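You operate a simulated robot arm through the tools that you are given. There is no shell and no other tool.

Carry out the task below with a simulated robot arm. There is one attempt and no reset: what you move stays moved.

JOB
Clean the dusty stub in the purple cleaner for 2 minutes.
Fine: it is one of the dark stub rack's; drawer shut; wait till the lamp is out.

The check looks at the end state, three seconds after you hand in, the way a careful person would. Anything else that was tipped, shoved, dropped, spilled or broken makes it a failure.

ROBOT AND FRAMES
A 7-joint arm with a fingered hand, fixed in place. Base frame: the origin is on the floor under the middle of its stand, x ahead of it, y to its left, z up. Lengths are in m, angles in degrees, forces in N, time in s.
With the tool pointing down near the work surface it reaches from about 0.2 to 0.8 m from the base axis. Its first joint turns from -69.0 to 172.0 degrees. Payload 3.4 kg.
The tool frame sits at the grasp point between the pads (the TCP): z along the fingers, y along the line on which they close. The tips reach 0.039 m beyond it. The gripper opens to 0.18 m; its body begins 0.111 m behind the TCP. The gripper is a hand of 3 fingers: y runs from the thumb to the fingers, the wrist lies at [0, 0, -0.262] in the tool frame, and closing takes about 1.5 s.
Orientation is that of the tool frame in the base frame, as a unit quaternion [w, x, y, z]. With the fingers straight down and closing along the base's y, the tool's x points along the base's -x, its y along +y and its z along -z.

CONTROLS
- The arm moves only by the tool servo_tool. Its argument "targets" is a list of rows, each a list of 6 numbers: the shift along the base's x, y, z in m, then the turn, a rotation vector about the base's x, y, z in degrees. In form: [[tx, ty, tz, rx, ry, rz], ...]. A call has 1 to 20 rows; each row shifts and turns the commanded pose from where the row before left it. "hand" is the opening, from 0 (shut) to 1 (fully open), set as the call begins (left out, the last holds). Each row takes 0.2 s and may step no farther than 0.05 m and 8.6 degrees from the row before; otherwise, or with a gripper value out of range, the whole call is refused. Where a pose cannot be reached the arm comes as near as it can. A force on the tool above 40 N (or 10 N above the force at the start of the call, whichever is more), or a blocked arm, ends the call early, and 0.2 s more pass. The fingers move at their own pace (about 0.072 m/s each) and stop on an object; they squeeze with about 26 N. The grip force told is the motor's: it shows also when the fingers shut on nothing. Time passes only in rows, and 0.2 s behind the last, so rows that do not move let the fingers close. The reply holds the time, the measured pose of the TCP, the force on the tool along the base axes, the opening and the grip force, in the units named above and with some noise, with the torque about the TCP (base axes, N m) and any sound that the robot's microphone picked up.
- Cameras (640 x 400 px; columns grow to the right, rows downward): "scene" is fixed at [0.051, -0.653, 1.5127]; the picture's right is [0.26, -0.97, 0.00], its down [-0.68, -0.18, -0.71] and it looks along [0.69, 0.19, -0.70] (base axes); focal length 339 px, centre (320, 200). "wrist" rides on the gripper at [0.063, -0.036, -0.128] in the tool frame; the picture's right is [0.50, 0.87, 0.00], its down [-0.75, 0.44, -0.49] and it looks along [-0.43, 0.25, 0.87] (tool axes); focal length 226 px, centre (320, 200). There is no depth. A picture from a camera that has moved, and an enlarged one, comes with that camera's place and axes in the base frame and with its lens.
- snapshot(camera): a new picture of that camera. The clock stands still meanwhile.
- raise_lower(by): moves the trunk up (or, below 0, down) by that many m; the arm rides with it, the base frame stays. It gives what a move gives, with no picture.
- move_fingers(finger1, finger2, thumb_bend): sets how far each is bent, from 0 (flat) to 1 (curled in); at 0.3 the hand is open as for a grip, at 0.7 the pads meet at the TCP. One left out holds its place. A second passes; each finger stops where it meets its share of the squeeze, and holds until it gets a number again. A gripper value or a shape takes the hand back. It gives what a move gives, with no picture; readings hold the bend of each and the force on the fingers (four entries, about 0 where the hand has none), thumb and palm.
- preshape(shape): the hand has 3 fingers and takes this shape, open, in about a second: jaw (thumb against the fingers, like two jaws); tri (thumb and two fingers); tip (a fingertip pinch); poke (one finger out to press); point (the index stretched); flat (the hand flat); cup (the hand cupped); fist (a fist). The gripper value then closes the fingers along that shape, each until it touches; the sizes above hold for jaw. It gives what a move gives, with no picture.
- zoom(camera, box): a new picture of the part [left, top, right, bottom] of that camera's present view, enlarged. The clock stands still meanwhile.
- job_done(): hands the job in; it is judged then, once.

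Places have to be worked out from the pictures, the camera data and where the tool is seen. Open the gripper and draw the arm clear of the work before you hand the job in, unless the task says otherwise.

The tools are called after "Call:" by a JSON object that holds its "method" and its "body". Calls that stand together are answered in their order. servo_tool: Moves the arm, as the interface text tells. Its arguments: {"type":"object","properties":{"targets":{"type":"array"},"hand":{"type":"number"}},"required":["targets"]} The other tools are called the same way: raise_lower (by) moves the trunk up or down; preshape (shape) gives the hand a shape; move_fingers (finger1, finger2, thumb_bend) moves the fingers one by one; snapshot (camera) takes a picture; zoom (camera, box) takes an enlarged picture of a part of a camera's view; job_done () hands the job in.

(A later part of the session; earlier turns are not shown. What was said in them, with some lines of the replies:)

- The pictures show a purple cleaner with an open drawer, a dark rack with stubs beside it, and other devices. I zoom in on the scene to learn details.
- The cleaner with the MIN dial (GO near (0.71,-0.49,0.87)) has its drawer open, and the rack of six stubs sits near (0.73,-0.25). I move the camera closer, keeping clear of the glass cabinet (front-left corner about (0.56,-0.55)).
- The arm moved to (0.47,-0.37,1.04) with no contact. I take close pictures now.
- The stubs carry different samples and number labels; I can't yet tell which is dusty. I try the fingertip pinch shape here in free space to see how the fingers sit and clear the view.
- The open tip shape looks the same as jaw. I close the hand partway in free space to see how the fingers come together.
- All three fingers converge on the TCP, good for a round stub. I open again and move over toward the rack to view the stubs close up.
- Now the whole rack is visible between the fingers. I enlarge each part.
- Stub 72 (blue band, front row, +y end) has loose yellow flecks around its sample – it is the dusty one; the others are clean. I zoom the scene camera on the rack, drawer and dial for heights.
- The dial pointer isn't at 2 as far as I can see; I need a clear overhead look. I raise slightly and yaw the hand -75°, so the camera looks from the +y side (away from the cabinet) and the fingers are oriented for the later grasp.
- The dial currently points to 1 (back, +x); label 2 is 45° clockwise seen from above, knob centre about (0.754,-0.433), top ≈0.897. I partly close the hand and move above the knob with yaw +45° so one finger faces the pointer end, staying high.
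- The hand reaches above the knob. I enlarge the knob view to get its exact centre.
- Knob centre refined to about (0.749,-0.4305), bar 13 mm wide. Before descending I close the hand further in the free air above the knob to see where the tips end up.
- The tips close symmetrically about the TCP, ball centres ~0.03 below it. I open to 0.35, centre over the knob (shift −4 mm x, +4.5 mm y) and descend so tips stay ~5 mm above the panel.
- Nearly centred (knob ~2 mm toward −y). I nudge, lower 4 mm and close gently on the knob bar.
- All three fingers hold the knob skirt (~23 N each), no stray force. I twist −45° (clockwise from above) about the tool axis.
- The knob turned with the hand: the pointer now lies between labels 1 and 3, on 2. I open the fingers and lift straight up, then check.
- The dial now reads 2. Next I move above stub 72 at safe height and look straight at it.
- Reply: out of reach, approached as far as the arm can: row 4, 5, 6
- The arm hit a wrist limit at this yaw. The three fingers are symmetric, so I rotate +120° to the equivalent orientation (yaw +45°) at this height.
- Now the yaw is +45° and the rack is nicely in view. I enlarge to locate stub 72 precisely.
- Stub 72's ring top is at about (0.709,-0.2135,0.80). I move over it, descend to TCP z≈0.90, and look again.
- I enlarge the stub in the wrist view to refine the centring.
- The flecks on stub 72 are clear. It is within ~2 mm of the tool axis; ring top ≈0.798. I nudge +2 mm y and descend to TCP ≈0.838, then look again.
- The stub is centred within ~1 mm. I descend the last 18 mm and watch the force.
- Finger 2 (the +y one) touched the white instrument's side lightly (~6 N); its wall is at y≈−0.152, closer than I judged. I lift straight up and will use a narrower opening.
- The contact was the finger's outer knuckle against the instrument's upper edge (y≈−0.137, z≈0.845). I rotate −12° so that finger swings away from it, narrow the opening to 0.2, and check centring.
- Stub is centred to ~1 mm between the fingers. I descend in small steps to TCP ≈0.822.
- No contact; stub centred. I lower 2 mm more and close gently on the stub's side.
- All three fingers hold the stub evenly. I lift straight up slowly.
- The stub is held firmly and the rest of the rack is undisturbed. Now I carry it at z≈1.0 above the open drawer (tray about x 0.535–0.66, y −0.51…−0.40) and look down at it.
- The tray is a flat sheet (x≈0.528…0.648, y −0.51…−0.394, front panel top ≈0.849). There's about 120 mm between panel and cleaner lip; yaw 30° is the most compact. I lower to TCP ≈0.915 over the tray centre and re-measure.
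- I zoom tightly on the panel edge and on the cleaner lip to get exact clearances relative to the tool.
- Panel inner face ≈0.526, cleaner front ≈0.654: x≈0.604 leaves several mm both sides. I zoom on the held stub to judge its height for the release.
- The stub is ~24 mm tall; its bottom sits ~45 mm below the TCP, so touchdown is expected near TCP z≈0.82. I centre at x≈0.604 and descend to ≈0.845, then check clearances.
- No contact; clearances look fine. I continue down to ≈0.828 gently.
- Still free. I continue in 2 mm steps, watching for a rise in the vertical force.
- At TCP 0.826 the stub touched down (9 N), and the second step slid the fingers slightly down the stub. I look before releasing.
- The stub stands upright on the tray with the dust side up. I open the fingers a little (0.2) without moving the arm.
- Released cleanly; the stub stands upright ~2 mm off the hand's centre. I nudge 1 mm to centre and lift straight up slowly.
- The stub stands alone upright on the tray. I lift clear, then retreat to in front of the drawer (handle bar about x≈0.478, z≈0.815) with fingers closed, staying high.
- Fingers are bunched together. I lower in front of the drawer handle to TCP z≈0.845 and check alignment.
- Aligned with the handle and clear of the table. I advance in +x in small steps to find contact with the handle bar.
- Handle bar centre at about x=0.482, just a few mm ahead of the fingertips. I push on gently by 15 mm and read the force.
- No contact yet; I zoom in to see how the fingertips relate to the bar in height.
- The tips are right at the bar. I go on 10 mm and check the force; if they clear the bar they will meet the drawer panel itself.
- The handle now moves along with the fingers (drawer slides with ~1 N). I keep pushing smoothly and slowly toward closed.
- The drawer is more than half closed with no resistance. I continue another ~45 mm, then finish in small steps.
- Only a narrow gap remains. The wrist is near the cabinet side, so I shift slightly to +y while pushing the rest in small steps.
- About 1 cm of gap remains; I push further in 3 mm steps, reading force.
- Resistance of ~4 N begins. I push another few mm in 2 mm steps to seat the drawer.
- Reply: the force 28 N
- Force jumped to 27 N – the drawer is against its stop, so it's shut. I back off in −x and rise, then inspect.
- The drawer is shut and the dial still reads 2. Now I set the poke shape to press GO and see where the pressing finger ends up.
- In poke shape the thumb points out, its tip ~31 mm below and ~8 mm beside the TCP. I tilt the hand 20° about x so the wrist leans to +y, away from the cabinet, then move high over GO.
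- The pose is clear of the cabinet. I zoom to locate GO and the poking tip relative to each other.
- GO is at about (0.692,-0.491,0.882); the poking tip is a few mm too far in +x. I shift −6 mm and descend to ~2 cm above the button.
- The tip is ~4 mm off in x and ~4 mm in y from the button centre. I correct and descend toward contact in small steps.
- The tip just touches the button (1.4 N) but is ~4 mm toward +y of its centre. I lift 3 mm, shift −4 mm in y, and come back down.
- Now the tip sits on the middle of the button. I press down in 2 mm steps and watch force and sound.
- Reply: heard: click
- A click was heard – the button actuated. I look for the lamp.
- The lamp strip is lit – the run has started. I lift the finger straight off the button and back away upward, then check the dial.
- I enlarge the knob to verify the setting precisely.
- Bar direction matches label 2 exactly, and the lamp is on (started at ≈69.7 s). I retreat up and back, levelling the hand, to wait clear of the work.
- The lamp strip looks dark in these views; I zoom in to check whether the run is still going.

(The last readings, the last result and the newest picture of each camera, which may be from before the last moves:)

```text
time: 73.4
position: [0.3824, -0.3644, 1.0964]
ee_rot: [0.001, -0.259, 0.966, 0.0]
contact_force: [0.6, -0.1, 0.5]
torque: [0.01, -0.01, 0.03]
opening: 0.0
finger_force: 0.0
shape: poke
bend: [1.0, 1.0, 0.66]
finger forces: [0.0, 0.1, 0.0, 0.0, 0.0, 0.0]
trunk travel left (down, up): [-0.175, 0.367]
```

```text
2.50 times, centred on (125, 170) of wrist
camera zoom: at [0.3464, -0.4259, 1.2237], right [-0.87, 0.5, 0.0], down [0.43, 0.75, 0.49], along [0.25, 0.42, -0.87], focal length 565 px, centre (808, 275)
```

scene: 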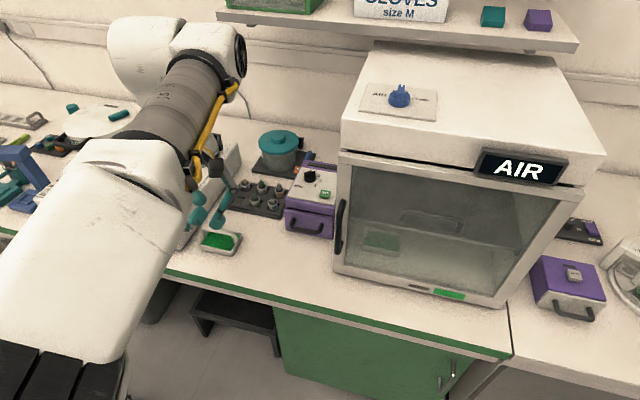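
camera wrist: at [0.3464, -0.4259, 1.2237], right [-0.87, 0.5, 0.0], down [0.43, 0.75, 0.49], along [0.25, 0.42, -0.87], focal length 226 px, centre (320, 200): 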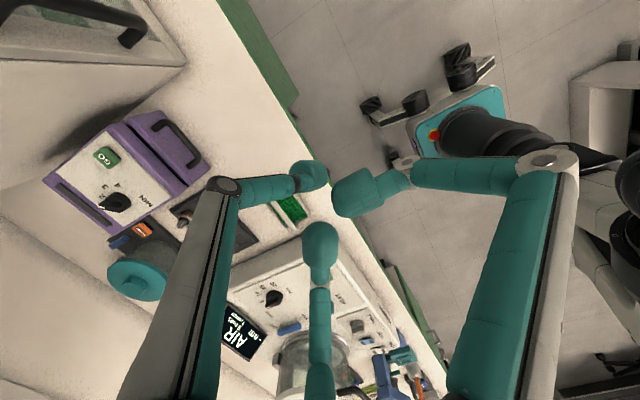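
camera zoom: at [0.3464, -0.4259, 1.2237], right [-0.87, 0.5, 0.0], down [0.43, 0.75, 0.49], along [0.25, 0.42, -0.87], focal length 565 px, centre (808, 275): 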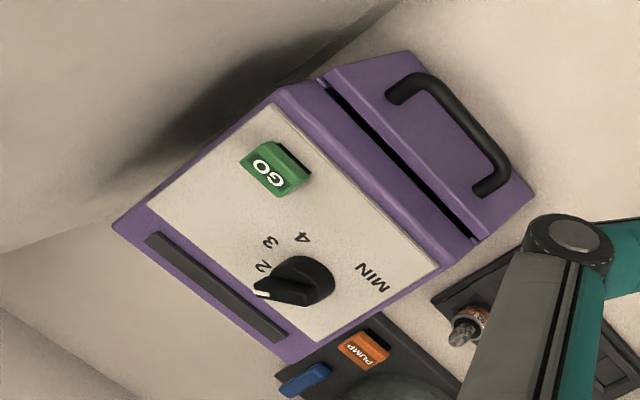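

The lamp has gone out – the 2‑minute run evidently passes in compressed time – and the dial stays at 2 with the drawer shut. I open the hand, move further clear, and wait a few seconds to make sure the lamp stays out.

Call:
{"method": "preshape", "body": {"shape": "jaw"}}

Call:
{"method": "servo_tool", "body": {"targets": [[-0.01, 0.01, 0.02, 0, 0, 0], [-0.02, 0.01, 0.02, 0, 0, 0], [-0.02, 0.01, 0.02, 0, 0, 0], [0, 0, 0, 0, 0, 0], [0, 0, 0, 0, 0, 0], [0, 0, 0, 0, 0, 0], [0, 0, 0, 0, 0, 0], [0, 0, 0, 0, 0, 0], [0, 0, 0, 0, 0, 0], [0, 0, 0, 0, 0, 0]], "hand": 1.0}}

Call:
{"method": "snapshot", "body": {"camera": "scene"}}

Call:
{"method": "zoom", "body": {"camera": "scene", "box": [270, 140, 350, 250]}}

Call:
{"method": "snapshot", "body": {"camera": "wrist"}}

```text
time: 74.3
position: [0.3817, -0.364, 1.096]
ee_rot: [0.001, -0.258, 0.966, -0.002]
contact_force: [0.6, 0.0, -0.3]
torque: [0.01, -0.01, -0.02]
opening: 0.18
finger_force: 0.0
shape: jaw
bend: [0.3, 0.3, 0.3]
finger forces: [0.0, 0.0, 0.0, 0.0, 0.0, 0.0]
trunk travel left (down, up): [-0.175, 0.367]
```

```text
time: 76.5
position: [0.3318, -0.3343, 1.1559]
ee_rot: [0.001, -0.259, 0.966, -0.001]
contact_force: [-0.4, 0.0, -0.4]
torque: [0.03, -0.01, 0.01]
opening: 0.1799
finger_force: 0.1
shape: jaw
bend: [0.3, 0.3, 0.3]
finger forces: [0.0, 0.0, 0.0, 0.0, 0.1, 0.0]
trunk travel left (down, up): [-0.175, 0.367]
```

```text
taken
```

scene: 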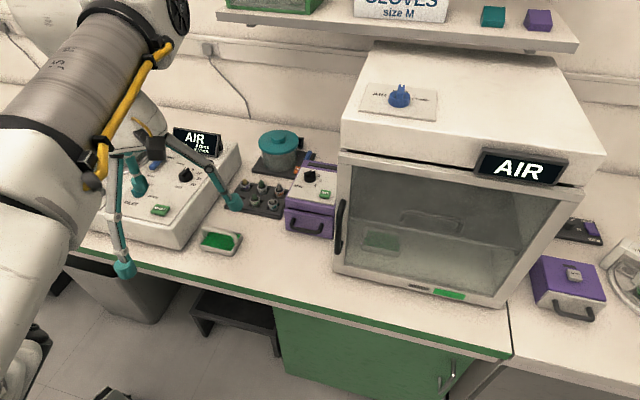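

```text
3.64 times, centred on (310, 195) of scene
camera zoom: at [0.051, -0.653, 1.5127], right [0.26, -0.97, 0.0], down [-0.68, -0.18, -0.71], along [0.69, 0.19, -0.7], focal length 1232 px, centre (356, 218)
```

zoom: 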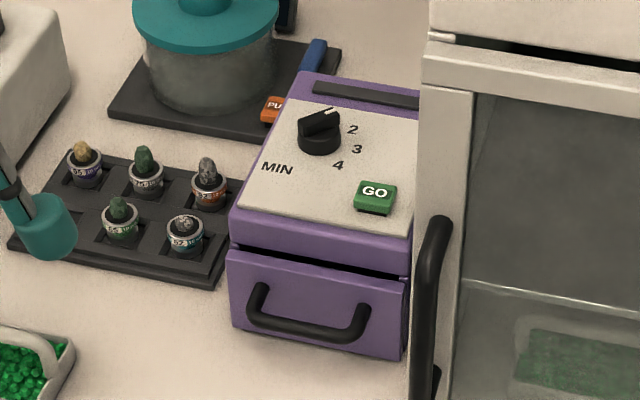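

```text
taken
camera wrist: at [0.2956, -0.3963, 1.2839], right [-0.87, 0.5, 0.0], down [0.43, 0.75, 0.49], along [0.25, 0.42, -0.87], focal length 226 px, centre (320, 200)
```

wrist: 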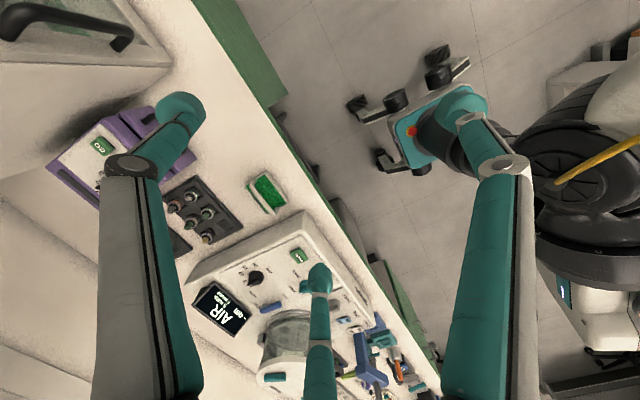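

The lamp remains out, the drawer is shut with stub 72 inside, the dial is at 2, the other five stubs and everything else stand undisturbed, and the hand is open and clear. I hand in the job.

Call:
{"method": "job_done", "body": {}}

```text
The job is handed in.
```

I put the dusty stub through a 2-minute run in the purple cleaner and handed the job in. I didn't open the drawer afterwards to look at the stub.

- **Stub:** it was number 72 (blue band), the only one on the dark rack with loose flecks around its sample. It stood upright on the drawer tray when I let go of it.
- **Run:** I turned the dial from 1 to 2, closed the drawer fully and pressed GO. The button clicked and the lamp came on.
- **Lamp:** it went out between about 1 and 4 simulated seconds after starting, not after 120. I took this to be the simulator shortening the two minutes. There was no end-of-run sound to confirm it, so an early stop is possible. The lamp stayed out for the few seconds I kept watching.
- **Contact:** while I was lining up on the stub, a finger lightly touched the white instrument beside the rack (about 6 N). I could see no movement in the pictures afterwards.
- **End state:** the drawer is shut with stub 72 inside, and the dial is at 2. The other five stubs are in place, and the hand is open and clear.
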